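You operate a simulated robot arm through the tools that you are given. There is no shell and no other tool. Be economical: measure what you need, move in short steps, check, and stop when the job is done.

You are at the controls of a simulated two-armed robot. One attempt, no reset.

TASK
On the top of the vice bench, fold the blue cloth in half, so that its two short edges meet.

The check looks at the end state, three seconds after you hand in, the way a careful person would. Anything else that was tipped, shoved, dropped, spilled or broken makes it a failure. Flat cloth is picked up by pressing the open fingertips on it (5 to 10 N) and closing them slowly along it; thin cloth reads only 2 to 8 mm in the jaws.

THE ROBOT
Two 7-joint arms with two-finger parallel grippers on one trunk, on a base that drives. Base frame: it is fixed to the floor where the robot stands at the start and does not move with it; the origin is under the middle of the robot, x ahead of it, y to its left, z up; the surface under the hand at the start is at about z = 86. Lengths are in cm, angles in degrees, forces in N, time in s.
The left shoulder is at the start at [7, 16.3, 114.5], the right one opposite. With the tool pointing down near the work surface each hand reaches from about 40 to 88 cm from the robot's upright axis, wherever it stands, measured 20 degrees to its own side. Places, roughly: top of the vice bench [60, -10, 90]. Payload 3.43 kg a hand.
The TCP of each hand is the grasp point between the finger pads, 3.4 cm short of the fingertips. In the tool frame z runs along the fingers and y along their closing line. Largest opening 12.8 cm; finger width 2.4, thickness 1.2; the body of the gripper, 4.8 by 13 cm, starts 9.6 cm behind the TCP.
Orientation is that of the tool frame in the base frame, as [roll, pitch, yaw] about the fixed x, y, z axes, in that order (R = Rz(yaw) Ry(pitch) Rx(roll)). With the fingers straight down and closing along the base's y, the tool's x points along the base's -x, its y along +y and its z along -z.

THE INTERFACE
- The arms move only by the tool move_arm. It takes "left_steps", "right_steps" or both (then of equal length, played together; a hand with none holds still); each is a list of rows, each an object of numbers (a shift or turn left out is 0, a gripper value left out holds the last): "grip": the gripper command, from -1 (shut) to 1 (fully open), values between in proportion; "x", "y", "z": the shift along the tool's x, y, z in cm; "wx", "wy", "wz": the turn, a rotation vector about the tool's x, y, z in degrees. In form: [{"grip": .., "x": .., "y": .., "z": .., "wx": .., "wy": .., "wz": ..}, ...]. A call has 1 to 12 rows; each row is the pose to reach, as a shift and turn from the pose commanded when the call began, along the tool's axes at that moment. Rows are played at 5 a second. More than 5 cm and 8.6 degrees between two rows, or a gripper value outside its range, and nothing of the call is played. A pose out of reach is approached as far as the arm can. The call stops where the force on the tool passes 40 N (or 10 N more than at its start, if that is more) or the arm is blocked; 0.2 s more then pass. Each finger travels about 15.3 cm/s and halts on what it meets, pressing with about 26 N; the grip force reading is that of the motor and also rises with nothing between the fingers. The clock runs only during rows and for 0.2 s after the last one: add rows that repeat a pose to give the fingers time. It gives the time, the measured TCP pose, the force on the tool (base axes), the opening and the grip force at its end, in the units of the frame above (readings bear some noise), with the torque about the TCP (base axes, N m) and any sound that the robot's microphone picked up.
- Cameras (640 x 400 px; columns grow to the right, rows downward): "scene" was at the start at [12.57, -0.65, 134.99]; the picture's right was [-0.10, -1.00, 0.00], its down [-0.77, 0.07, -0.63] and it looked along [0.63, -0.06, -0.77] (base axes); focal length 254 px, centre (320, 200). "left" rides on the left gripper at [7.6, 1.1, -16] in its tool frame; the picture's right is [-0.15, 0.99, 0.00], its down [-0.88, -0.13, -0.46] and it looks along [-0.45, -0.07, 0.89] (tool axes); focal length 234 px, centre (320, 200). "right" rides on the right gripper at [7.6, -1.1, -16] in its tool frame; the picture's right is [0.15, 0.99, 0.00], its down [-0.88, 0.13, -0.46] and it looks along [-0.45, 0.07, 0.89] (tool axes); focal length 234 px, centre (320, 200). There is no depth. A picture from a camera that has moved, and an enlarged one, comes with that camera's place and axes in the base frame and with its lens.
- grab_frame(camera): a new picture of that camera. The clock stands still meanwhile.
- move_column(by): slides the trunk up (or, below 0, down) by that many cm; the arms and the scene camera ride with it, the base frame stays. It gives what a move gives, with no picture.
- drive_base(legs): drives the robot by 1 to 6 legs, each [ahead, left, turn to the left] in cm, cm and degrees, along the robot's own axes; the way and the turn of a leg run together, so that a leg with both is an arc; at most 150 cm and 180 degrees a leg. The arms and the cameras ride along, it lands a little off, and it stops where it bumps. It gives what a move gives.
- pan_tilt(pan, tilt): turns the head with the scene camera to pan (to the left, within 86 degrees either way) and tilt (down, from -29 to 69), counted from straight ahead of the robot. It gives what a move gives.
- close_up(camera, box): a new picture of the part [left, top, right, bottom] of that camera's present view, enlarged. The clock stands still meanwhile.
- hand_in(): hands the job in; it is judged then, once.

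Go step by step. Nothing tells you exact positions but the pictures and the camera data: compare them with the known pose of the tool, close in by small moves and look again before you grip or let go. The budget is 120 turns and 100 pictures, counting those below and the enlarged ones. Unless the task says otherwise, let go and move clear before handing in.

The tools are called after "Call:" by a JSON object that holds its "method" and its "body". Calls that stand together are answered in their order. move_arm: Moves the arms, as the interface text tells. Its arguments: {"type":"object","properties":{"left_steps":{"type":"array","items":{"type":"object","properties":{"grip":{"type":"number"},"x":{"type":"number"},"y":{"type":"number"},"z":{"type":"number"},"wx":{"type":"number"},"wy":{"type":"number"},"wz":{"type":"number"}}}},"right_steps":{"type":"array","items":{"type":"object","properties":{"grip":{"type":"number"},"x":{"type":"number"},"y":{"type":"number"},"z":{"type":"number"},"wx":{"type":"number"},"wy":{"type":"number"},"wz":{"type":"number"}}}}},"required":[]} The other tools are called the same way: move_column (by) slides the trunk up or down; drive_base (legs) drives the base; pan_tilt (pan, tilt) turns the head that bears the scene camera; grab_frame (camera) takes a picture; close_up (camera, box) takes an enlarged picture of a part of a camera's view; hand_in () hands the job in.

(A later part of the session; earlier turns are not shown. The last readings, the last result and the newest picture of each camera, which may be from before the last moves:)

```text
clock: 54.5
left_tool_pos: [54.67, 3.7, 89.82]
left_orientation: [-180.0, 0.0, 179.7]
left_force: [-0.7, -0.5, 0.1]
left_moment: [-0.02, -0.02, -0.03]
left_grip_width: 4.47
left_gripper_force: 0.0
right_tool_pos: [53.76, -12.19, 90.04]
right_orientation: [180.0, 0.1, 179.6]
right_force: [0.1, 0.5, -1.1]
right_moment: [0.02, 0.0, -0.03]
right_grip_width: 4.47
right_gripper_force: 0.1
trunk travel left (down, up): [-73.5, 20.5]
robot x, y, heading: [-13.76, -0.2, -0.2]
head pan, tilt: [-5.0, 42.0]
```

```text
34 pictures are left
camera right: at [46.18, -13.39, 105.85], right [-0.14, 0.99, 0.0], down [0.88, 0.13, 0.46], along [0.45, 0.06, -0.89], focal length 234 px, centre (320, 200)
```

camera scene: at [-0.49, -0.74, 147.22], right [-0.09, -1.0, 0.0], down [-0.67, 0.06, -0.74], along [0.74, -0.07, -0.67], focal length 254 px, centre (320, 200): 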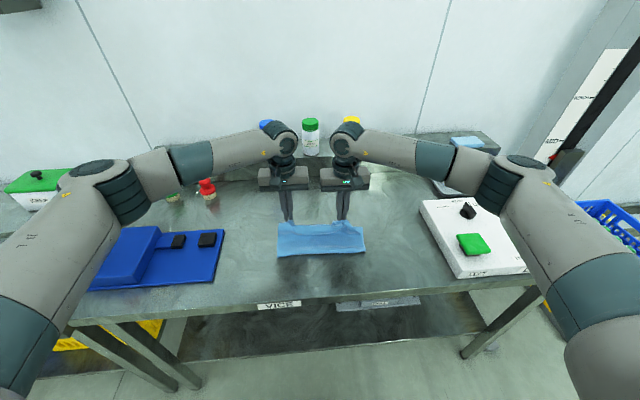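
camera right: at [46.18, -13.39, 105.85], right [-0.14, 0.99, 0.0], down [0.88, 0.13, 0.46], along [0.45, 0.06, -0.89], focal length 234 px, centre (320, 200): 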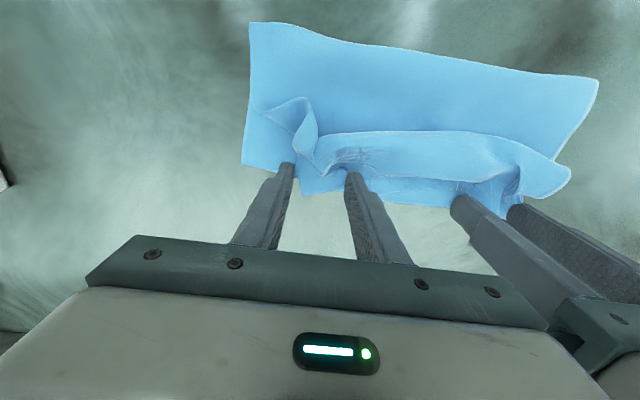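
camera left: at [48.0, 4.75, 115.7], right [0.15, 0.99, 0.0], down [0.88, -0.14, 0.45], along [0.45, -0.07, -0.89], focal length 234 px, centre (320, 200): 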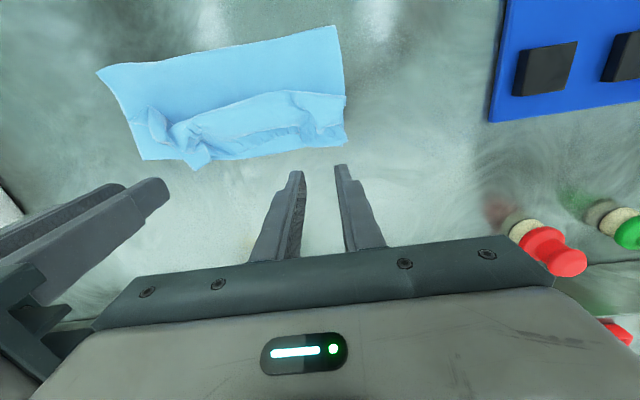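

Call:
{"method": "close_up", "body": {"camera": "right", "box": [230, 70, 430, 195]}}

Call:
{"method": "close_up", "body": {"camera": "right", "box": [400, 90, 600, 215]}}

```text
3.20 times, centred on (330, 132) of right
camera zoom: at [46.18, -13.39, 105.85], right [-0.14, 0.99, 0.0], down [0.88, 0.13, 0.46], along [0.45, 0.06, -0.89], focal length 749 px, centre (288, 416)
```

zoom: 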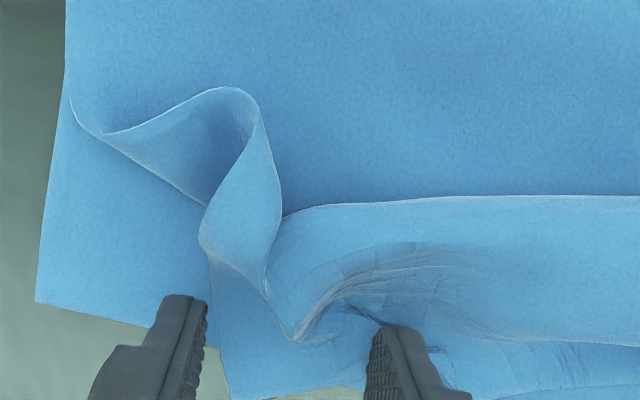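

```text
3.20 times, centred on (500, 152) of right
camera zoom: at [46.18, -13.39, 105.85], right [-0.14, 0.99, 0.0], down [0.88, 0.13, 0.46], along [0.45, 0.06, -0.89], focal length 749 px, centre (-256, 352)
```

zoom: 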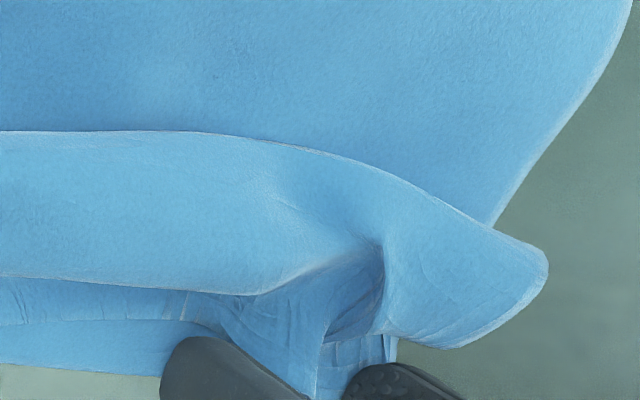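

The slack is a Z-fold: the front part of the upper layer needs to be drawn toward me. The left hand will pin the far edges, and the right will press on the upper layer near the fold (x ≈ 45) and drag it my way.

Call:
{"method": "move_arm", "body": {"left_steps": [{"z": 0}, {"z": 0}, {"z": 0.3}, {"z": 0.5}, {"z": 0.5}, {"z": 0.5}, {"z": 0.5}, {"z": 0.5}], "right_steps": [{"z": -3, "grip": 0.1}, {"z": -5, "x": 3, "y": 1}, {"z": -5, "x": 6, "y": 2.2}, {"z": -5, "x": 8.5, "y": 2.2}, {"z": -2, "x": 8.5, "y": 2.2}, {"z": 0, "x": 8.5, "y": 2.2}, {"z": 0.3, "x": 8.5, "y": 2.2}, {"z": 0.3, "x": 8.5, "y": 2.2}]}}

```text
clock: 56.4
left_tool_pos: [54.61, 3.62, 89.62]
left_orientation: [-180.0, 0.3, 179.8]
left_force: [5.9, -1.3, 29.1]
left_moment: [0.31, -0.05, -0.08]
left_grip_width: 4.47
left_gripper_force: 0.1
right_tool_pos: [45.13, -10.09, 89.94]
right_orientation: [179.9, 0.1, 179.6]
right_force: [-0.2, 0.3, 0.4]
right_moment: [-0.03, 0.0, 0.0]
right_grip_width: 7.04
right_gripper_force: 0.0
trunk travel left (down, up): [-73.5, 20.5]
robot x, y, heading: [-13.89, -0.34, -0.5]
head pan, tilt: [-5.0, 42.0]
```

Call:
{"method": "move_arm", "body": {"left_steps": [{"z": -0.15}, {"z": -0.15}, {"z": -0.15}, {"z": -0.15}, {"z": -0.15}, {"z": -0.15}, {"z": -0.15}, {"z": -0.15}], "right_steps": [{"z": 0.3}, {"z": 0.35}, {"z": 0.35, "x": 1}, {"z": 0.35, "x": 2}, {"z": 0.35, "x": 3}, {"z": 0.35, "x": 4}, {"z": 0.35, "x": 4.8}, {"z": 0.35, "x": 4.8}]}}

Call:
{"method": "grab_frame", "body": {"camera": "right"}}

Call:
{"method": "close_up", "body": {"camera": "scene", "box": [240, 180, 400, 280]}}

```text
clock: 58.1
left_tool_pos: [54.5, 3.69, 89.61]
left_orientation: [179.9, 0.1, 179.7]
left_force: [5.3, -1.3, 25.3]
left_moment: [0.23, -0.02, -0.04]
left_grip_width: 4.49
left_gripper_force: 0.1
right_tool_pos: [40.34, -10.14, 89.59]
right_orientation: [-180.0, 0.1, 179.7]
right_force: [0.3, -0.2, 1.0]
right_moment: [-0.02, -0.03, 0.03]
right_grip_width: 7.04
right_gripper_force: 0.0
trunk travel left (down, up): [-73.5, 20.5]
robot x, y, heading: [-13.84, 0.14, -0.3]
head pan, tilt: [-5.0, 42.0]
```

```text
31 pictures are left
camera right: at [32.69, -11.09, 105.51], right [-0.14, 0.99, 0.0], down [0.88, 0.13, 0.46], along [0.45, 0.06, -0.89], focal length 234 px, centre (320, 200)
```

right: 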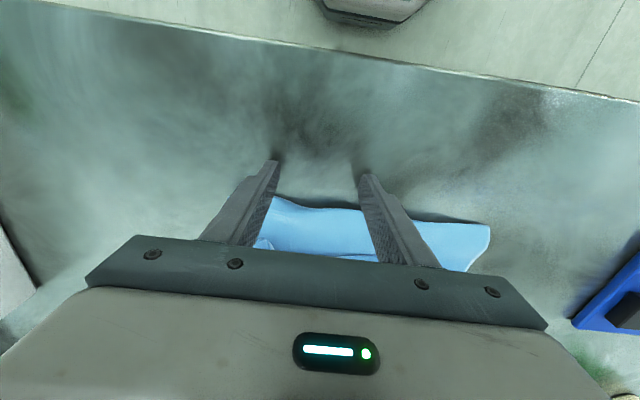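

```text
4.00 times, centred on (320, 230) of scene
camera zoom: at [-0.69, -0.78, 147.25], right [-0.09, -1.0, 0.0], down [-0.67, 0.06, -0.74], along [0.74, -0.07, -0.67], focal length 1017 px, centre (320, 80)
```

zoom: 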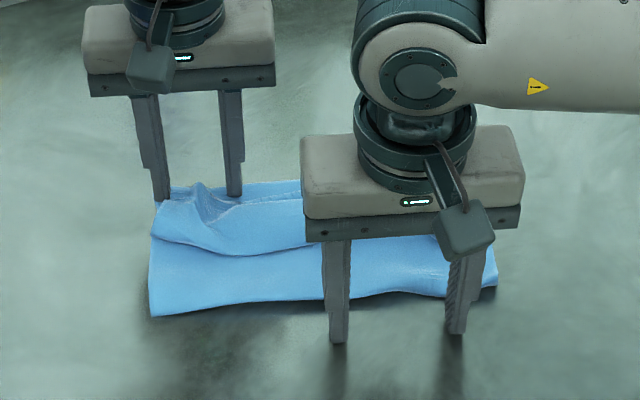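

The press was too light (1 N) and the fingers slid over the cloth. I'll repeat with firmer contact, starting at x ≈ 46.

Call:
{"method": "move_arm", "body": {"right_steps": [{"z": -4}, {"z": -5, "x": -3}, {"z": -5, "x": -5.7}, {"z": -2, "x": -5.7}, {"z": 0, "x": -5.7}, {"z": 0.4, "x": -5.7}, {"z": 0.4, "x": -5.7}]}}

```text
clock: 59.8
left_tool_pos: [54.32, 3.66, 89.67]
left_orientation: [179.9, 0.0, 179.7]
left_force: [3.5, -0.3, 12.3]
left_moment: [0.1, -0.05, -0.04]
left_grip_width: 4.47
left_gripper_force: 0.0
right_tool_pos: [45.92, -10.24, 89.63]
right_orientation: [179.9, 0.5, 179.5]
right_force: [-2.0, -4.7, 27.2]
right_moment: [-1.0, -0.11, -0.08]
right_grip_width: 7.15
right_gripper_force: 1.3
trunk travel left (down, up): [-73.5, 20.5]
robot x, y, heading: [-13.87, -0.27, -0.2]
head pan, tilt: [-5.0, 42.0]
```

Call:
{"method": "move_arm", "body": {"right_steps": [{"z": -0.2}, {"z": -0.2, "x": 0.8}, {"z": -0.2, "x": 1.6}, {"z": -0.2, "x": 2.4}, {"z": -0.2, "x": 3.2}, {"z": -0.2, "x": 4}, {"z": -0.2, "x": 4}]}}

Call:
{"method": "close_up", "body": {"camera": "scene", "box": [240, 180, 400, 280]}}

Call:
{"method": "grab_frame", "body": {"camera": "right"}}

```text
clock: 61.4
left_tool_pos: [54.41, 3.78, 89.53]
left_orientation: [-179.9, 0.1, 179.7]
left_force: [-3.8, -2.7, 11.5]
left_moment: [0.02, 0.21, 0.02]
left_grip_width: 4.41
left_gripper_force: 0.0
right_tool_pos: [42.09, -10.05, 89.61]
right_orientation: [-180.0, 0.2, 179.7]
right_force: [11.7, 2.9, 30.7]
right_moment: [-0.24, -0.29, -0.02]
right_grip_width: 7.06
right_gripper_force: 0.1
trunk travel left (down, up): [-73.5, 20.5]
robot x, y, heading: [-13.67, -0.23, -0.3]
head pan, tilt: [-5.0, 42.0]
```

```text
4.00 times, centred on (320, 230) of scene
camera zoom: at [-0.81, -0.67, 147.27], right [-0.09, -1.0, 0.0], down [-0.66, 0.06, -0.74], along [0.74, -0.07, -0.67], focal length 1017 px, centre (320, 80)
```

zoom: 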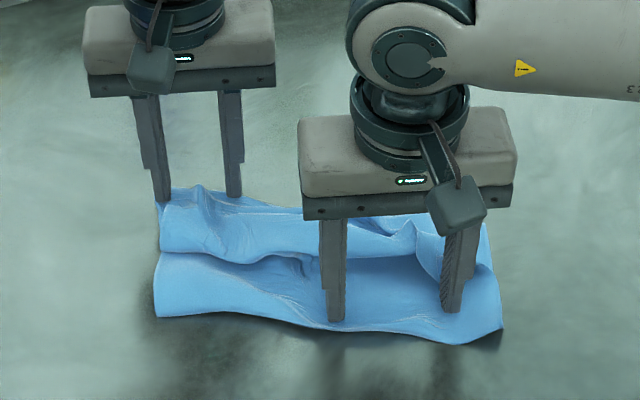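

```text
28 pictures are left
camera right: at [34.42, -11.0, 105.41], right [-0.14, 0.99, 0.0], down [0.88, 0.12, 0.46], along [0.46, 0.06, -0.89], focal length 234 px, centre (320, 200)
```

right: 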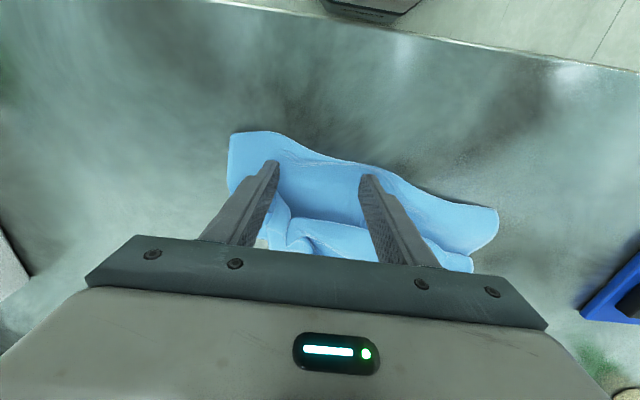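

Pressing drags both layers together and has turned the cloth a little. Better to regrip the upper edge at its two tufts, draw it back low so more of the lower layer lies flat, then return it low. I'll lift both hands and look.

Call:
{"method": "move_arm", "body": {"left_steps": [{"z": -3}, {"z": -7}, {"z": -10}, {"z": -10}], "right_steps": [{"z": -3}, {"z": -7}, {"z": -10, "x": -2, "grip": -0.375}, {"z": -10, "x": -6, "grip": -0.375}]}}

Call:
{"method": "grab_frame", "body": {"camera": "right"}}

Call:
{"method": "grab_frame", "body": {"camera": "left"}}

Call:
{"method": "close_up", "body": {"camera": "scene", "box": [240, 180, 400, 280]}}

```text
clock: 62.4
left_tool_pos: [54.94, 3.53, 99.49]
left_orientation: [-179.9, 0.0, 179.7]
left_force: [0.0, -0.2, -0.1]
left_moment: [-0.02, 0.01, -0.02]
left_grip_width: 4.47
left_gripper_force: 0.1
right_tool_pos: [48.18, -10.36, 99.57]
right_orientation: [-180.0, -0.1, 179.7]
right_force: [0.7, 0.7, -1.1]
right_moment: [0.02, 0.02, -0.01]
right_grip_width: 4.01
right_gripper_force: 0.1
trunk travel left (down, up): [-73.5, 20.5]
robot x, y, heading: [-13.64, -0.06, -0.2]
head pan, tilt: [-5.0, 42.0]
```

```text
27 pictures are left
camera right: at [40.58, -11.37, 115.4], right [-0.14, 0.99, 0.0], down [0.88, 0.13, 0.45], along [0.45, 0.06, -0.89], focal length 234 px, centre (320, 200)
```

right: 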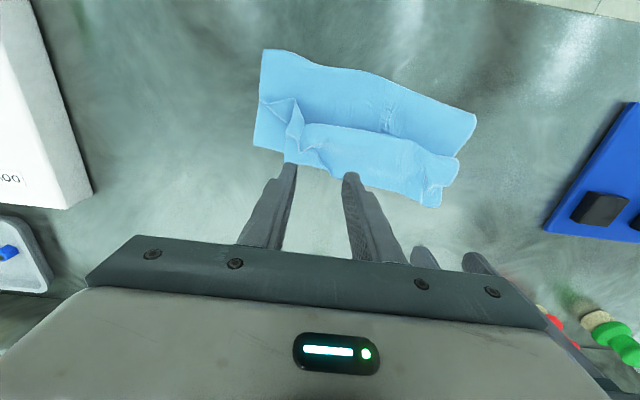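

```text
26 pictures are left
camera left: at [47.32, 4.64, 115.48], right [0.15, 0.99, 0.0], down [0.88, -0.13, 0.45], along [0.45, -0.07, -0.89], focal length 234 px, centre (320, 200)
```

left: 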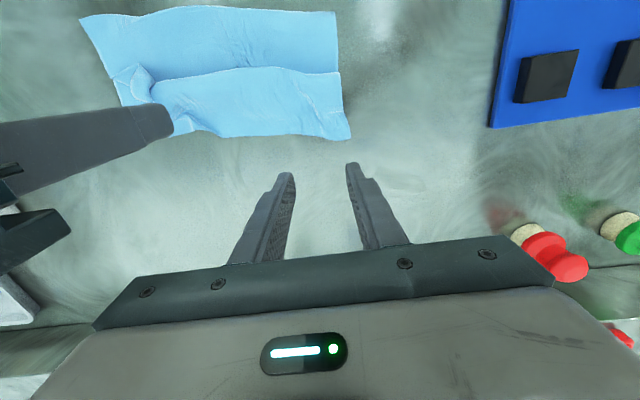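

```text
4.00 times, centred on (320, 230) of scene
camera zoom: at [-0.3, -0.71, 147.19], right [-0.09, -1.0, 0.0], down [-0.67, 0.06, -0.74], along [0.74, -0.07, -0.67], focal length 1017 px, centre (320, 80)
```

zoom: 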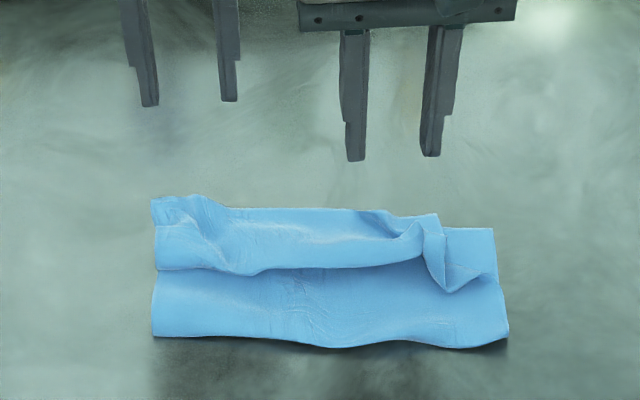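

The tufts at the upper edge stand up (right near y ≈ -13.9, x ≈ 49.5; left near y ≈ 4.4, x ≈ 52.5), so they can be pinched without taking the lower layer. I'll zoom in on the left one first.

Call:
{"method": "close_up", "body": {"camera": "left", "box": [200, 50, 360, 150]}}

Call:
{"method": "close_up", "body": {"camera": "right", "box": [240, 80, 400, 180]}}

```text
4.00 times, centred on (280, 100) of left
camera zoom: at [47.32, 4.64, 115.48], right [0.15, 0.99, 0.0], down [0.88, -0.13, 0.45], along [0.45, -0.07, -0.89], focal length 937 px, centre (480, 600)
```

zoom: 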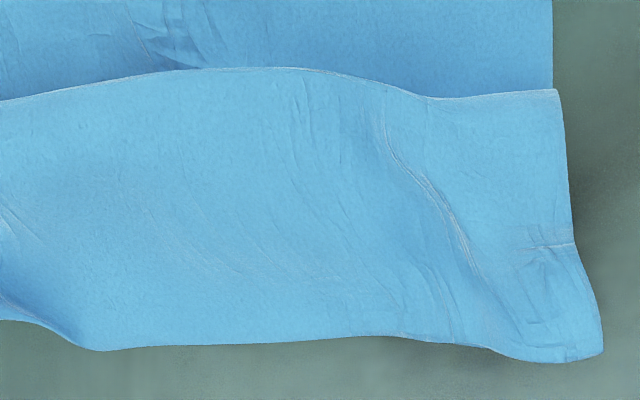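

```text
4.00 times, centred on (320, 130) of right
camera zoom: at [40.58, -11.37, 115.4], right [-0.14, 0.99, 0.0], down [0.88, 0.13, 0.45], along [0.45, 0.06, -0.89], focal length 937 px, centre (320, 480)
```

zoom: 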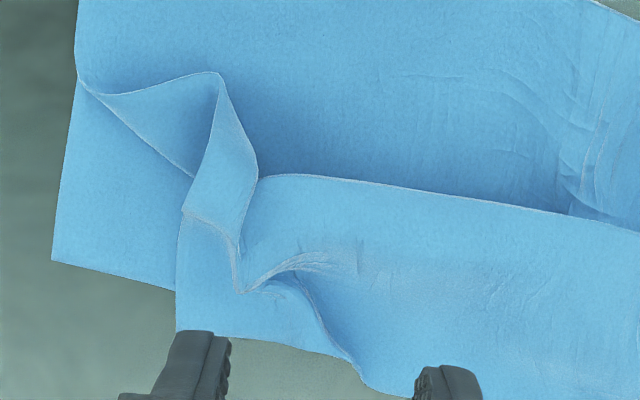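

Call:
{"method": "move_arm", "body": {"left_steps": [{"grip": -0.375, "x": 2, "y": -0.3, "z": 3}, {"x": 2, "y": -0.3, "z": 6.5}, {"x": 2, "y": -0.3, "z": 9}, {"x": 2, "y": -0.3, "z": 9.9}, {"x": 2, "y": -0.3, "z": 10.1}, {"x": 2, "y": -0.3, "z": 10.1}], "right_steps": [{"grip": -0.375, "x": -1.8, "y": -1.6, "z": 3}, {"x": -1.8, "y": -1.6, "z": 6.5}, {"x": -1.8, "y": -1.6, "z": 9}, {"x": -1.8, "y": -1.6, "z": 9.9}, {"x": -1.8, "y": -1.6, "z": 10.2}, {"x": -1.8, "y": -1.6, "z": 10.2}]}}

```text
clock: 63.9
left_tool_pos: [52.75, 3.26, 89.6]
left_orientation: [-180.0, 0.2, 179.7]
left_force: [-2.4, 0.6, 7.5]
left_moment: [0.01, 0.16, -0.02]
left_grip_width: 3.99
left_gripper_force: 0.0
right_tool_pos: [50.07, -11.94, 89.65]
right_orientation: [179.8, 0.5, 179.6]
right_force: [-3.0, -2.0, 16.8]
right_moment: [0.21, 0.17, 0.06]
right_grip_width: 3.93
right_gripper_force: 0.2
trunk travel left (down, up): [-73.5, 20.5]
robot x, y, heading: [-13.86, 0.06, -0.0]
head pan, tilt: [-5.0, 42.0]
stopped in row 6 (right hand): the force on the tool passed its limit at 41 N (the readings are from after the stop); the commanded pose is now the measured one
```

Both are in contact at about 8 and 17 N. I'll close slowly, easing the right hand slightly.

Call:
{"method": "move_arm", "body": {"left_steps": [{"grip": -0.44}, {"grip": -0.5}, {"grip": -0.56}, {"grip": -0.62}, {"grip": -0.68}, {"grip": -0.74}, {"grip": -0.8}, {"grip": -0.86}, {"grip": -0.92}, {"grip": -1}, {"grip": -1}], "right_steps": [{"grip": -0.44, "z": -0.1}, {"grip": -0.5, "z": -0.1}, {"grip": -0.56, "z": -0.1}, {"grip": -0.62, "z": -0.1}, {"grip": -0.68, "z": -0.1}, {"grip": -0.74, "z": -0.1}, {"grip": -0.8, "z": -0.1}, {"grip": -0.86, "z": -0.1}, {"grip": -0.92, "z": -0.1}, {"grip": -1, "z": -0.1}, {"grip": -1, "z": -0.1}]}}

Call:
{"method": "move_arm", "body": {"left_steps": [{"z": -1}, {"z": -2.5}, {"z": -4}, {"z": -5}], "right_steps": [{"z": -1}, {"z": -2.5}, {"z": -4}, {"z": -5}]}}

Call:
{"method": "grab_frame", "body": {"camera": "left"}}

Call:
{"method": "close_up", "body": {"camera": "scene", "box": [240, 180, 400, 280]}}

```text
clock: 66.3
left_tool_pos: [52.6, 3.22, 89.63]
left_orientation: [-179.8, 0.2, 179.6]
left_force: [-0.6, -18.4, 14.0]
left_moment: [-0.65, 0.11, 0.25]
left_grip_width: 0.27
left_gripper_force: 25.7
right_tool_pos: [49.97, -11.73, 89.65]
right_orientation: [179.8, 0.5, 179.7]
right_force: [1.2, 20.3, 16.7]
right_moment: [0.8, 0.01, 0.06]
right_grip_width: 0.24
right_gripper_force: 25.8
trunk travel left (down, up): [-73.5, 20.5]
robot x, y, heading: [-13.41, -0.18, -0.5]
head pan, tilt: [-5.0, 42.0]
```

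```text
clock: 67.3
left_tool_pos: [52.88, 3.37, 94.36]
left_orientation: [-179.9, 0.0, 179.8]
left_force: [-2.1, -11.2, -0.1]
left_moment: [-0.38, 0.03, 0.16]
left_grip_width: 0.25
left_gripper_force: 26.0
right_tool_pos: [50.09, -12.01, 94.48]
right_orientation: [179.9, 0.4, 179.7]
right_force: [0.6, 10.2, 0.3]
right_moment: [0.39, -0.05, -0.02]
right_grip_width: 0.24
right_gripper_force: 25.8
trunk travel left (down, up): [-73.5, 20.5]
robot x, y, heading: [-13.75, -0.44, -0.6]
head pan, tilt: [-5.0, 42.0]
```

```text
22 pictures are left
camera left: at [45.37, 4.47, 110.34], right [0.15, 0.99, 0.0], down [0.88, -0.13, 0.46], along [0.45, -0.07, -0.89], focal length 234 px, centre (320, 200)
```

left: 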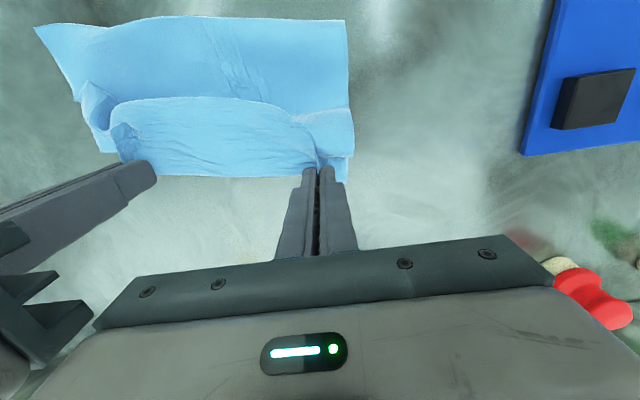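

```text
4.00 times, centred on (320, 230) of scene
camera zoom: at [-0.47, -0.75, 147.21], right [-0.09, -1.0, 0.0], down [-0.67, 0.06, -0.74], along [0.74, -0.07, -0.67], focal length 1017 px, centre (320, 80)
```

zoom: 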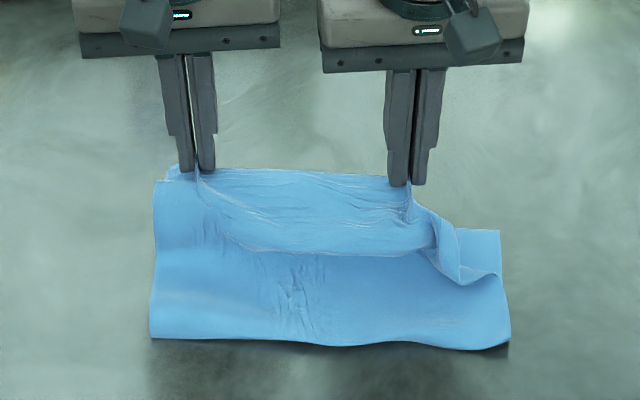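

Only the upper edge was picked up this time. Since the cloth has turned and drifted toward the bench front, I'll lift it to hang free again, squared up, and re-lay it further out, this time going low at the fold.

Call:
{"method": "move_arm", "body": {"left_steps": [{"z": -2, "y": -0.3}, {"z": -5, "y": -0.5}, {"z": -8.5, "y": -0.6}, {"z": -12, "y": -0.6}, {"z": -15.5, "y": -0.6}, {"z": -19, "y": -0.6}, {"z": -22.5, "y": -0.6}, {"z": -26.5, "y": -0.6}, {"z": -26.5, "y": -0.6}], "right_steps": [{"z": -2, "y": 0.3}, {"z": -5, "y": 0.4, "x": -0.5}, {"z": -8.5, "y": 0.4, "x": -1}, {"z": -12, "y": 0.4, "x": -1.5}, {"z": -15.5, "y": 0.4, "x": -2}, {"z": -19, "y": 0.4, "x": -2.8}, {"z": -22.5, "y": 0.4, "x": -2.8}, {"z": -26.5, "y": 0.4, "x": -2.8}, {"z": -26.5, "y": 0.4, "x": -2.8}]}}

Call:
{"method": "drive_base", "body": {"legs": [[10, 0, 0]]}}

Call:
{"method": "grab_frame", "body": {"camera": "scene"}}

```text
clock: 69.3
left_tool_pos: [52.85, 2.39, 120.86]
left_orientation: [180.0, -0.1, 179.7]
left_force: [-0.6, -0.3, -0.4]
left_moment: [0.05, 0.02, 0.0]
left_grip_width: 0.27
left_gripper_force: 26.1
right_tool_pos: [52.86, -11.59, 121.18]
right_orientation: [179.9, 0.1, 179.6]
right_force: [0.8, -0.2, -0.3]
right_moment: [-0.02, 0.02, -0.04]
right_grip_width: 0.28
right_gripper_force: 26.5
trunk travel left (down, up): [-73.5, 20.5]
robot x, y, heading: [-13.75, -0.31, -0.6]
head pan, tilt: [-5.0, 42.0]
```

```text
clock: 70.4
left_tool_pos: [62.52, 2.49, 120.96]
left_orientation: [-180.0, 0.1, 179.7]
left_force: [-0.3, -0.5, 0.0]
left_moment: [0.0, 0.01, -0.01]
left_grip_width: 0.25
left_gripper_force: 25.8
right_tool_pos: [62.59, -11.69, 121.26]
right_orientation: [179.8, 0.5, 179.6]
right_force: [0.2, -0.1, 0.0]
right_moment: [-0.01, -0.02, 0.0]
right_grip_width: 0.22
right_gripper_force: 26.5
trunk travel left (down, up): [-73.5, 20.5]
robot x, y, heading: [-4.02, -0.46, -0.2]
head pan, tilt: [-5.0, 42.0]
```

```text
20 pictures are left
camera scene: at [9.2, -0.8, 147.24], right [-0.09, -1.0, 0.0], down [-0.67, 0.06, -0.74], along [0.74, -0.07, -0.67], focal length 254 px, centre (320, 200)
```

scene: 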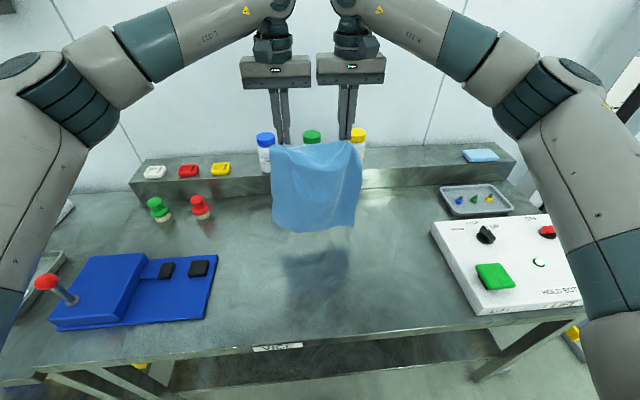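

The cloth hangs square. I'll shift it forward to about x 68.5, let it settle, then lay it with a steeper descent.

Call:
{"method": "move_arm", "body": {"left_steps": [{"z": -2, "x": -0.5}, {"z": -2.5, "x": -2.5}, {"z": -2.5, "x": -4.5}, {"z": -2.5, "x": -6}, {"z": -2.5, "x": -6}, {"z": -2.5, "x": -6}, {"z": -2.5, "x": -6}, {"z": -2.5, "x": -6}], "right_steps": [{"z": -2, "x": -0.5}, {"z": -2.5, "x": -2.5}, {"z": -2.5, "x": -4.5}, {"z": -2.5, "x": -6}, {"z": -2.5, "x": -6}, {"z": -2.5, "x": -6}, {"z": -2.5, "x": -6}, {"z": -2.5, "x": -6}]}}

Call:
{"method": "move_arm", "body": {"left_steps": [{"z": 2.5, "x": 0}, {"z": 5, "x": 0.5}, {"z": 8.5, "x": 2}, {"z": 12, "x": 4.5}, {"z": 15, "x": 7.5}, {"z": 18, "x": 10.5}, {"z": 21, "x": 13.5}, {"z": 23.5, "x": 16}, {"z": 25.5, "x": 18}, {"z": 26, "x": 19}, {"z": 26, "x": 19}], "right_steps": [{"z": 2.5, "x": 0}, {"z": 5, "x": 0.5}, {"z": 8.5, "x": 2}, {"z": 12, "x": 4.5}, {"z": 15, "x": 7.5}, {"z": 18, "x": 10.5}, {"z": 21, "x": 13.5}, {"z": 23.5, "x": 16}, {"z": 25.5, "x": 18}, {"z": 26, "x": 19}, {"z": 26, "x": 19}]}}

Call:
{"method": "grab_frame", "body": {"camera": "scene"}}

Call:
{"method": "grab_frame", "body": {"camera": "right"}}

Call:
{"method": "grab_frame", "body": {"camera": "left"}}

```text
clock: 72.2
left_tool_pos: [68.51, 2.51, 123.31]
left_orientation: [-180.0, 0.0, 179.8]
left_force: [0.0, 0.7, -0.1]
left_moment: [0.04, 0.01, -0.01]
left_grip_width: 0.25
left_gripper_force: 26.4
right_tool_pos: [68.72, -11.99, 123.68]
right_orientation: [179.8, 0.2, 179.6]
right_force: [-0.1, 0.9, -0.3]
right_moment: [-0.02, 0.02, 0.01]
right_grip_width: 0.25
right_gripper_force: 26.1
trunk travel left (down, up): [-73.5, 20.5]
robot x, y, heading: [-3.83, -0.1, -0.4]
head pan, tilt: [-5.0, 42.0]
```

```text
clock: 74.6
left_tool_pos: [49.73, 2.45, 97.4]
left_orientation: [180.0, 0.0, 179.7]
left_force: [-0.7, -0.3, -0.3]
left_moment: [0.02, -0.02, -0.01]
left_grip_width: 0.26
left_gripper_force: 26.0
right_tool_pos: [49.66, -11.33, 97.65]
right_orientation: [179.8, 0.2, 179.6]
right_force: [0.1, -0.2, 0.5]
right_moment: [0.02, -0.01, -0.04]
right_grip_width: 0.27
right_gripper_force: 25.5
trunk travel left (down, up): [-73.5, 20.5]
robot x, y, heading: [-3.95, 0.06, -0.4]
head pan, tilt: [-5.0, 42.0]
```

```text
19 pictures are left
camera scene: at [9.33, -0.8, 147.22], right [-0.09, -1.0, 0.0], down [-0.67, 0.06, -0.74], along [0.74, -0.07, -0.67], focal length 254 px, centre (320, 200)
```

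scene: 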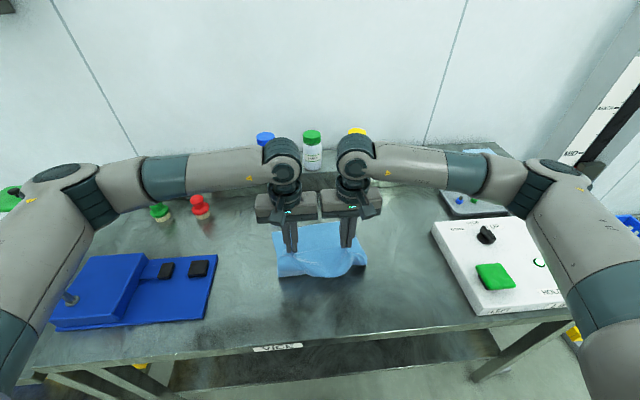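

```text
18 pictures are left
camera right: at [41.99, -12.35, 113.43], right [-0.14, 0.99, 0.0], down [0.88, 0.12, 0.46], along [0.46, 0.07, -0.89], focal length 234 px, centre (320, 200)
```

right: 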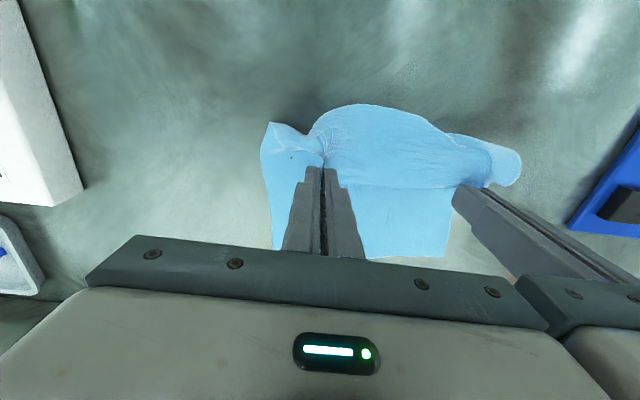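

```text
17 pictures are left
camera left: at [42.07, 3.54, 113.25], right [0.15, 0.99, 0.0], down [0.88, -0.14, 0.46], along [0.45, -0.07, -0.89], focal length 234 px, centre (320, 200)
```

left: 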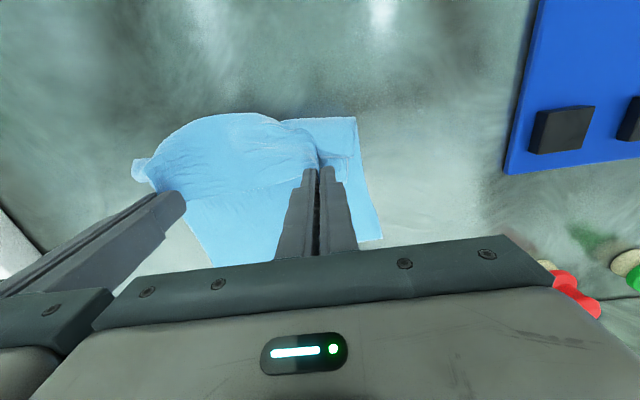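

Much better: the lower edge lies square at x ≈ 63.5–64.7 and the fold front is at x ≈ 46, so the lower half is fully laid. I'll bring the held edge forward low over it.

Call:
{"method": "move_arm", "body": {"left_steps": [{"x": -1.5, "z": -0.3}, {"x": -3, "z": -0.3}, {"x": -4.5, "z": 0}, {"x": -6, "z": 0.3}, {"x": -7.5, "z": 0.7}, {"x": -9, "z": 1.2}, {"x": -10.3, "z": 1.8}, {"x": -11.5, "z": 2.5}, {"x": -11.5, "z": 2.5}], "right_steps": [{"x": -1.6, "z": -0.3}, {"x": -3.2, "z": -0.3}, {"x": -4.8, "z": 0}, {"x": -6.4, "z": 0.3}, {"x": -8, "z": 0.7}, {"x": -9.5, "z": 1.2}, {"x": -10.9, "z": 1.8}, {"x": -12.2, "z": 2.5}, {"x": -12.2, "z": 2.5}]}}

Call:
{"method": "grab_frame", "body": {"camera": "right"}}

Call:
{"method": "grab_frame", "body": {"camera": "left"}}

Call:
{"method": "close_up", "body": {"camera": "scene", "box": [240, 180, 400, 280]}}

```text
clock: 76.6
left_tool_pos: [61.02, 2.63, 94.88]
left_orientation: [-180.0, 0.1, 179.7]
left_force: [0.9, -0.2, 0.5]
left_moment: [0.01, 0.01, -0.02]
left_grip_width: 0.25
left_gripper_force: 25.7
right_tool_pos: [61.99, -11.56, 95.18]
right_orientation: [179.9, 0.3, 179.6]
right_force: [-0.4, -0.8, 0.0]
right_moment: [0.0, -0.02, 0.04]
right_grip_width: 0.25
right_gripper_force: 26.1
trunk travel left (down, up): [-73.5, 20.5]
robot x, y, heading: [-4.31, -0.08, -0.3]
head pan, tilt: [-5.0, 42.0]
```

```text
16 pictures are left
camera right: at [54.24, -12.63, 111.03], right [-0.14, 0.99, 0.0], down [0.88, 0.12, 0.46], along [0.46, 0.07, -0.89], focal length 234 px, centre (320, 200)
```

right: 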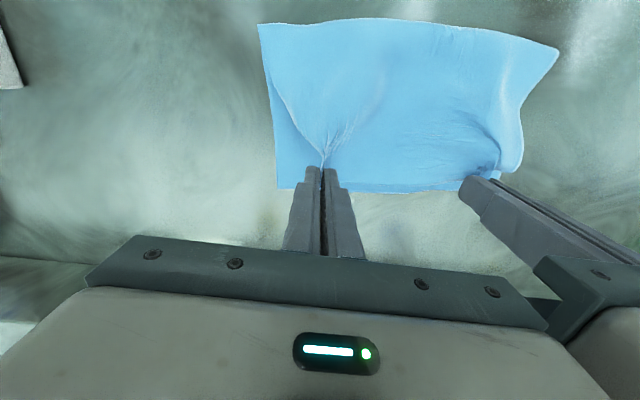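

```text
15 pictures are left
camera left: at [53.37, 3.55, 110.87], right [0.15, 0.99, 0.0], down [0.88, -0.14, 0.46], along [0.45, -0.07, -0.89], focal length 234 px, centre (320, 200)
```

left: 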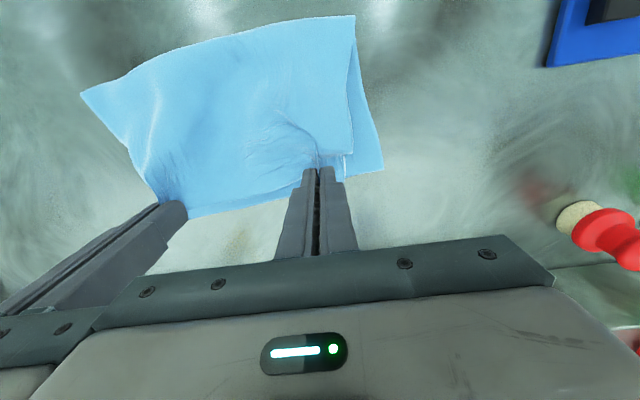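

```text
4.00 times, centred on (320, 230) of scene
camera zoom: at [9.26, -0.81, 147.22], right [-0.09, -1.0, 0.0], down [-0.67, 0.06, -0.74], along [0.74, -0.07, -0.67], focal length 1017 px, centre (320, 80)
```

zoom: 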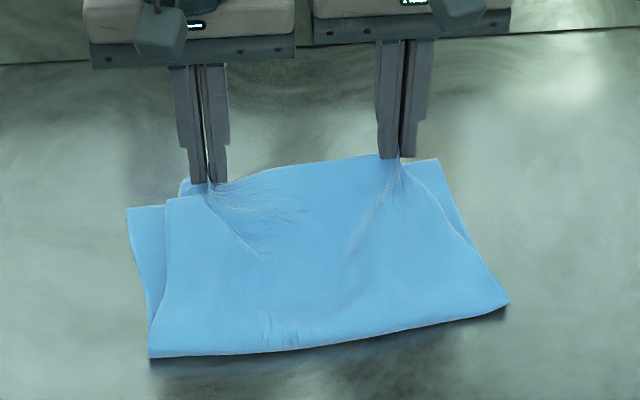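

Beautiful: the sheet folds cleanly with no roll. The lower edge runs from (63.2, 9) to (66.3, -16), and the held edge is about 3 cm behind and above it. I'll bring it forward and down to meet.

Call:
{"method": "move_arm", "body": {"left_steps": [{"x": -0.8, "z": 0.8, "y": 0.2}, {"x": -1.6, "z": 1.8, "y": 0.4}, {"x": -2.4, "z": 3, "y": 0.4}, {"x": -3, "z": 4.2, "y": 0.4}, {"x": -3, "z": 4.9, "y": 0.4}, {"x": -3, "z": 4.9, "y": 0.4}], "right_steps": [{"x": -0.9, "z": 0.8, "y": -0.2}, {"x": -1.8, "z": 1.8, "y": -0.4}, {"x": -2.8, "z": 3, "y": -0.4}, {"x": -3.6, "z": 4.4, "y": -0.4}, {"x": -3.6, "z": 5.2, "y": -0.4}, {"x": -3.6, "z": 5.2, "y": -0.4}]}}

Call:
{"method": "grab_frame", "body": {"camera": "right"}}

Call:
{"method": "grab_frame", "body": {"camera": "left"}}

```text
clock: 78.0
left_tool_pos: [64.02, 2.9, 90.08]
left_orientation: [180.0, 0.0, 179.6]
left_force: [0.4, -2.6, -0.1]
left_moment: [-0.04, 0.05, -0.01]
left_grip_width: 0.25
left_gripper_force: 25.7
right_tool_pos: [65.54, -11.94, 89.98]
right_orientation: [179.9, 0.3, 179.6]
right_force: [0.0, 0.5, 0.1]
right_moment: [0.04, 0.01, 0.03]
right_grip_width: 0.27
right_gripper_force: 26.3
trunk travel left (down, up): [-73.5, 20.5]
robot x, y, heading: [-3.91, 0.03, -0.3]
head pan, tilt: [-5.0, 42.0]
```

```text
13 pictures are left
camera right: at [57.86, -13.02, 105.76], right [-0.14, 0.99, 0.0], down [0.88, 0.12, 0.46], along [0.46, 0.07, -0.89], focal length 234 px, centre (320, 200)
```

right: 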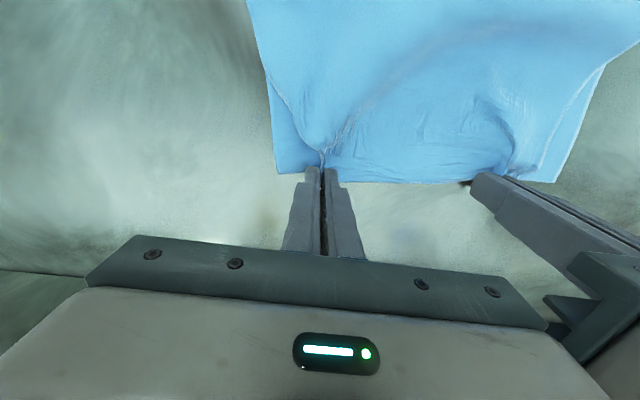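

```text
12 pictures are left
camera left: at [56.45, 3.86, 105.89], right [0.15, 0.99, 0.0], down [0.88, -0.14, 0.46], along [0.45, -0.07, -0.89], focal length 234 px, centre (320, 200)
```

left: 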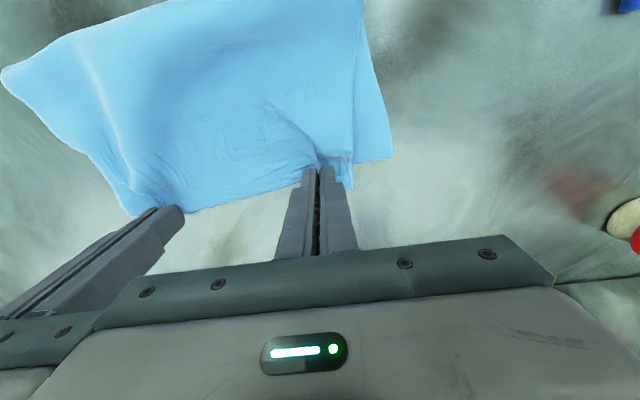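

The right side matches; the left overshoots by about 1.5 cm. I'll correct that, then press lightly and open the fingers slowly to spread the gathered cloth back out.

Call:
{"method": "move_arm", "body": {"left_steps": [{"x": 0.7, "y": 0.3}, {"x": 1.4, "y": 0.5, "z": 0.2}, {"x": 1.4, "y": 0.5, "z": 0.5}, {"x": 1.4, "y": 0.5, "z": 0.5, "grip": -0.9}, {"x": 1.4, "y": 0.5, "z": 0.5, "grip": -0.8}, {"x": 1.4, "y": 0.5, "z": 0.5, "grip": -0.7}, {"x": 1.4, "y": 0.5, "z": 0.5, "grip": -0.6}, {"x": 1.4, "y": 0.5, "z": 0.5, "grip": -0.5}, {"x": 1.4, "y": 0.5, "z": 0.5, "grip": -0.4}, {"x": 1.4, "y": 0.5, "z": 0.5, "grip": -0.35}], "right_steps": [{"x": 0.2, "y": -0.2}, {"x": 0.3, "y": -0.4, "z": 0.2}, {"x": 0.3, "y": -0.4, "z": 0.4}, {"x": 0.3, "y": -0.4, "z": 0.4, "grip": -0.9}, {"x": 0.3, "y": -0.4, "z": 0.4, "grip": -0.8}, {"x": 0.3, "y": -0.4, "z": 0.4, "grip": -0.7}, {"x": 0.3, "y": -0.4, "z": 0.4, "grip": -0.6}, {"x": 0.3, "y": -0.4, "z": 0.4, "grip": -0.5}, {"x": 0.3, "y": -0.4, "z": 0.4, "grip": -0.4}, {"x": 0.3, "y": -0.4, "z": 0.4, "grip": -0.35}]}}

Call:
{"method": "move_arm", "body": {"left_steps": [{"z": -1}, {"z": -3}, {"z": -7}, {"z": -11}, {"z": -14}, {"z": -14}], "right_steps": [{"z": -1}, {"z": -3}, {"z": -7}, {"z": -11}, {"z": -14}, {"z": -14}]}}

Call:
{"method": "close_up", "body": {"camera": "scene", "box": [240, 180, 400, 280]}}

Call:
{"method": "grab_frame", "body": {"camera": "left"}}

Call:
{"method": "grab_frame", "body": {"camera": "right"}}

```text
clock: 80.2
left_tool_pos: [62.37, 3.27, 89.7]
left_orientation: [-180.0, 0.3, 179.7]
left_force: [0.0, -0.2, 9.7]
left_moment: [0.02, 0.01, 0.01]
left_grip_width: 3.79
left_gripper_force: 0.1
right_tool_pos: [65.1, -12.42, 89.71]
right_orientation: [179.7, 0.5, 179.6]
right_force: [1.0, -4.6, 17.5]
right_moment: [0.26, 0.09, 0.02]
right_grip_width: 3.89
right_gripper_force: 0.1
trunk travel left (down, up): [-73.5, 20.5]
robot x, y, heading: [-3.84, 0.09, -0.2]
head pan, tilt: [-5.0, 42.0]
```

```text
clock: 81.6
left_tool_pos: [62.97, 3.53, 103.44]
left_orientation: [180.0, 0.1, 179.6]
left_force: [-0.1, -0.6, -0.9]
left_moment: [-0.02, 0.0, 0.0]
left_grip_width: 4.13
left_gripper_force: 0.1
right_tool_pos: [65.09, -12.39, 103.44]
right_orientation: [179.8, 0.3, 179.6]
right_force: [0.9, -0.7, -0.6]
right_moment: [-0.03, 0.01, -0.03]
right_grip_width: 4.2
right_gripper_force: 0.0
trunk travel left (down, up): [-73.5, 20.5]
robot x, y, heading: [-3.69, 0.02, -0.5]
head pan, tilt: [-5.0, 42.0]
```

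```text
4.00 times, centred on (320, 230) of scene
camera zoom: at [9.41, -0.81, 147.21], right [-0.09, -1.0, 0.0], down [-0.67, 0.06, -0.74], along [0.74, -0.07, -0.67], focal length 1017 px, centre (320, 80)
```

zoom: 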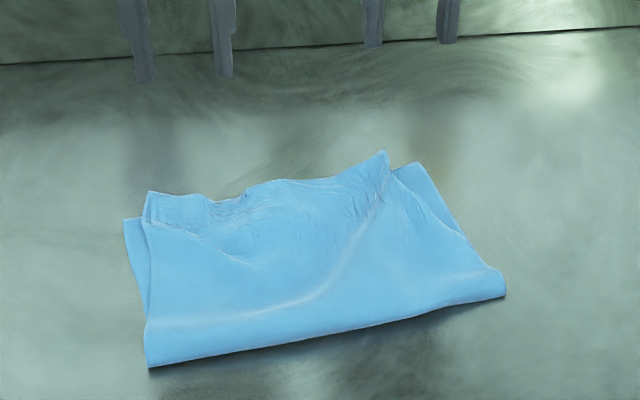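

```text
10 pictures are left
camera left: at [55.23, 4.54, 119.45], right [0.15, 0.99, 0.0], down [0.88, -0.14, 0.46], along [0.45, -0.07, -0.89], focal length 234 px, centre (320, 200)
```

left: 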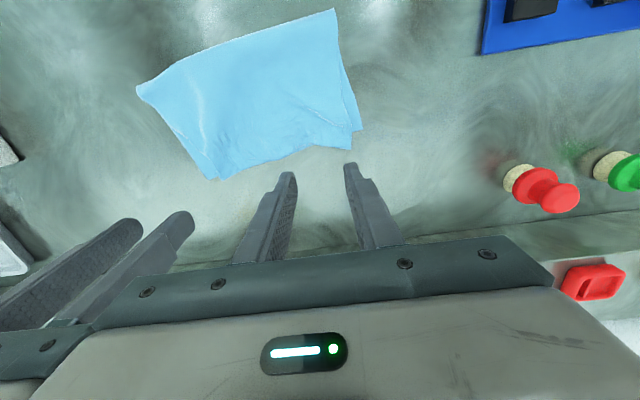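

```text
9 pictures are left
camera right: at [57.4, -13.6, 119.25], right [-0.14, 0.99, 0.0], down [0.88, 0.12, 0.46], along [0.46, 0.07, -0.89], focal length 234 px, centre (320, 200)
```

right: 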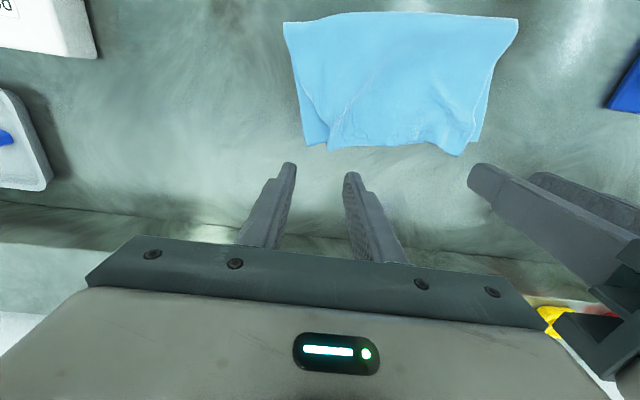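

The fold is good: flat with no roll. The upper edge is still gathered, so its corners sit 2–3 cm inside the lower ones, and the left corner overshoots slightly. I'll pinch the upper layer's ripples lightly at both ends and spread them apart.

Call:
{"method": "move_arm", "body": {"left_steps": [{"z": 4}, {"z": 8}, {"z": 11.5}, {"z": 13.3}, {"z": 13.55}, {"z": 13.55}], "right_steps": [{"z": 4}, {"z": 8}, {"z": 11.5}, {"z": 13.3}, {"z": 13.55}, {"z": 13.55}]}}

Call:
{"method": "move_arm", "body": {"left_steps": [{"grip": -0.45}, {"grip": -0.52}, {"grip": -0.6}, {"grip": -0.68}, {"grip": -0.76}, {"grip": -0.84}, {"grip": -0.92}, {"grip": -1}, {"grip": -1}], "right_steps": [{"grip": -0.45}, {"grip": -0.52}, {"grip": -0.6}, {"grip": -0.68}, {"grip": -0.76}, {"grip": -0.84}, {"grip": -0.92}, {"grip": -1}, {"grip": -1}]}}

Call:
{"method": "grab_frame", "body": {"camera": "right"}}

```text
clock: 83.0
left_tool_pos: [62.5, 3.49, 89.8]
left_orientation: [-179.9, 0.0, 179.8]
left_force: [0.6, 0.4, 0.0]
left_moment: [0.0, 0.0, 0.0]
left_grip_width: 4.17
left_gripper_force: 0.0
right_tool_pos: [65.41, -12.4, 90.1]
right_orientation: [180.0, 0.3, 179.6]
right_force: [0.3, 0.2, -0.7]
right_moment: [0.01, 0.02, -0.01]
right_grip_width: 4.15
right_gripper_force: 0.0
trunk travel left (down, up): [-73.5, 20.5]
robot x, y, heading: [-4.14, -0.14, -0.4]
head pan, tilt: [-5.0, 42.0]
```

```text
clock: 85.0
left_tool_pos: [62.49, 3.41, 89.97]
left_orientation: [179.9, 0.0, 179.8]
left_force: [-1.0, -0.6, 0.6]
left_moment: [0.01, -0.02, 0.02]
left_grip_width: 0.27
left_gripper_force: 26.2
right_tool_pos: [65.41, -12.38, 90.09]
right_orientation: [179.7, 0.3, 179.7]
right_force: [0.0, -0.6, 0.3]
right_moment: [0.0, -0.01, 0.02]
right_grip_width: 0.0
right_gripper_force: 25.7
trunk travel left (down, up): [-73.5, 20.5]
robot x, y, heading: [-3.88, -0.0, -0.4]
head pan, tilt: [-5.0, 42.0]
```

```text
8 pictures are left
camera right: at [57.68, -13.45, 105.96], right [-0.14, 0.99, 0.0], down [0.88, 0.12, 0.46], along [0.46, 0.07, -0.89], focal length 234 px, centre (320, 200)
```

right: 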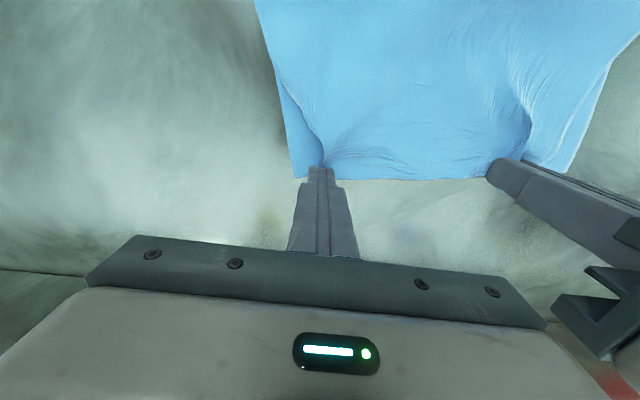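

The left holds cloth; the right missed. I'll regrip the right slightly further inside with light contact.

Call:
{"method": "move_arm", "body": {"right_steps": [{"z": -1.5, "grip": -0.5}, {"z": -1.5, "y": 1.4, "x": 0.7, "grip": -0.5}, {"z": -0.3, "y": 1.4, "x": 0.7}, {"z": 0.25, "y": 1.4, "x": 0.7}, {"z": 0.25, "y": 1.4, "x": 0.7, "grip": -0.6}, {"z": 0.25, "y": 1.4, "x": 0.7, "grip": -0.68}, {"z": 0.25, "y": 1.4, "x": 0.7, "grip": -0.76}, {"z": 0.25, "y": 1.4, "x": 0.7, "grip": -0.84}, {"z": 0.25, "y": 1.4, "x": 0.7, "grip": -0.92}, {"z": 0.25, "y": 1.4, "x": 0.7, "grip": -1}, {"z": 0.25, "y": 1.4, "x": 0.7, "grip": -1}]}}

```text
clock: 87.4
left_tool_pos: [62.46, 3.41, 90.0]
left_orientation: [180.0, 0.0, 179.8]
left_force: [0.5, -1.0, 0.6]
left_moment: [0.02, -0.02, 0.04]
left_grip_width: 0.25
left_gripper_force: 26.1
right_tool_pos: [64.79, -11.04, 90.0]
right_orientation: [179.8, 0.3, 179.6]
right_force: [0.3, 0.1, 0.6]
right_moment: [0.03, 0.02, -0.03]
right_grip_width: 0.24
right_gripper_force: 25.9
trunk travel left (down, up): [-73.5, 20.5]
robot x, y, heading: [-3.98, -0.23, -0.5]
head pan, tilt: [-5.0, 42.0]
```

Both hold now. I'll raise slightly, spread apart, and lower again.

Call:
{"method": "move_arm", "body": {"left_steps": [{"z": -0.8}, {"z": -1.5, "y": 0.4, "x": 0.3}, {"z": -1.5, "y": 0.9, "x": 0.6}, {"z": -1.5, "y": 1.4, "x": 0.9}, {"z": -1.5, "y": 1.7, "x": 1.0}, {"z": -1.5, "y": 1.7, "x": 1.0}], "right_steps": [{"z": -0.8}, {"z": -1.5, "y": -0.6, "x": -0.1}, {"z": -1.5, "y": -1.3, "x": -0.2}, {"z": -1.5, "y": -2, "x": -0.3}, {"z": -1.5, "y": -2.6, "x": -0.3}, {"z": -1.5, "y": -2.6, "x": -0.3}]}}

Call:
{"method": "grab_frame", "body": {"camera": "left"}}

Call:
{"method": "grab_frame", "body": {"camera": "right"}}

```text
clock: 88.4
left_tool_pos: [61.63, 3.59, 91.72]
left_orientation: [-178.8, 0.4, 179.1]
left_force: [4.5, -20.4, -0.6]
left_moment: [-0.74, -0.19, 0.2]
left_grip_width: 0.26
left_gripper_force: 26.1
right_tool_pos: [64.46, -11.73, 91.52]
right_orientation: [178.8, 0.3, -179.5]
right_force: [-4.6, 19.9, 0.1]
right_moment: [0.74, 0.14, -0.01]
right_grip_width: 0.27
right_gripper_force: 26.7
trunk travel left (down, up): [-73.5, 20.5]
robot x, y, heading: [-3.84, -0.16, -0.4]
head pan, tilt: [-5.0, 42.0]
stopped in row 5 (right hand): the force on the tool passed its limit at 41 N (the readings are from after the stop); the commanded pose is now the measured one
```

```text
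7 pictures are left
camera left: at [53.97, 5.12, 107.59], right [0.16, 0.99, -0.02], down [0.88, -0.13, 0.46], along [0.46, -0.09, -0.89], focal length 234 px, centre (320, 200)
```

left: 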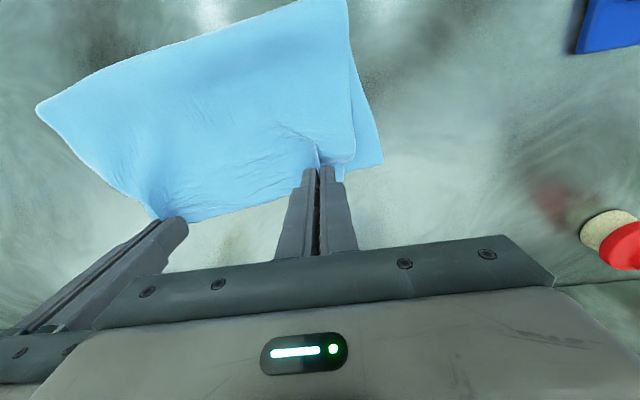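

```text
6 pictures are left
camera right: at [56.87, -13.22, 107.33], right [-0.15, 0.99, 0.02], down [0.88, 0.13, 0.46], along [0.45, 0.09, -0.89], focal length 234 px, centre (320, 200)
```

right: 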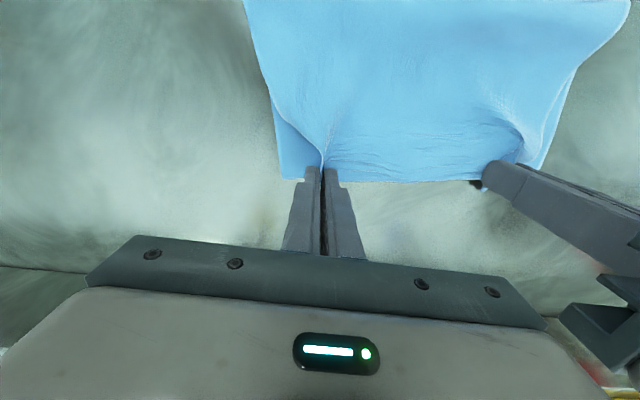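

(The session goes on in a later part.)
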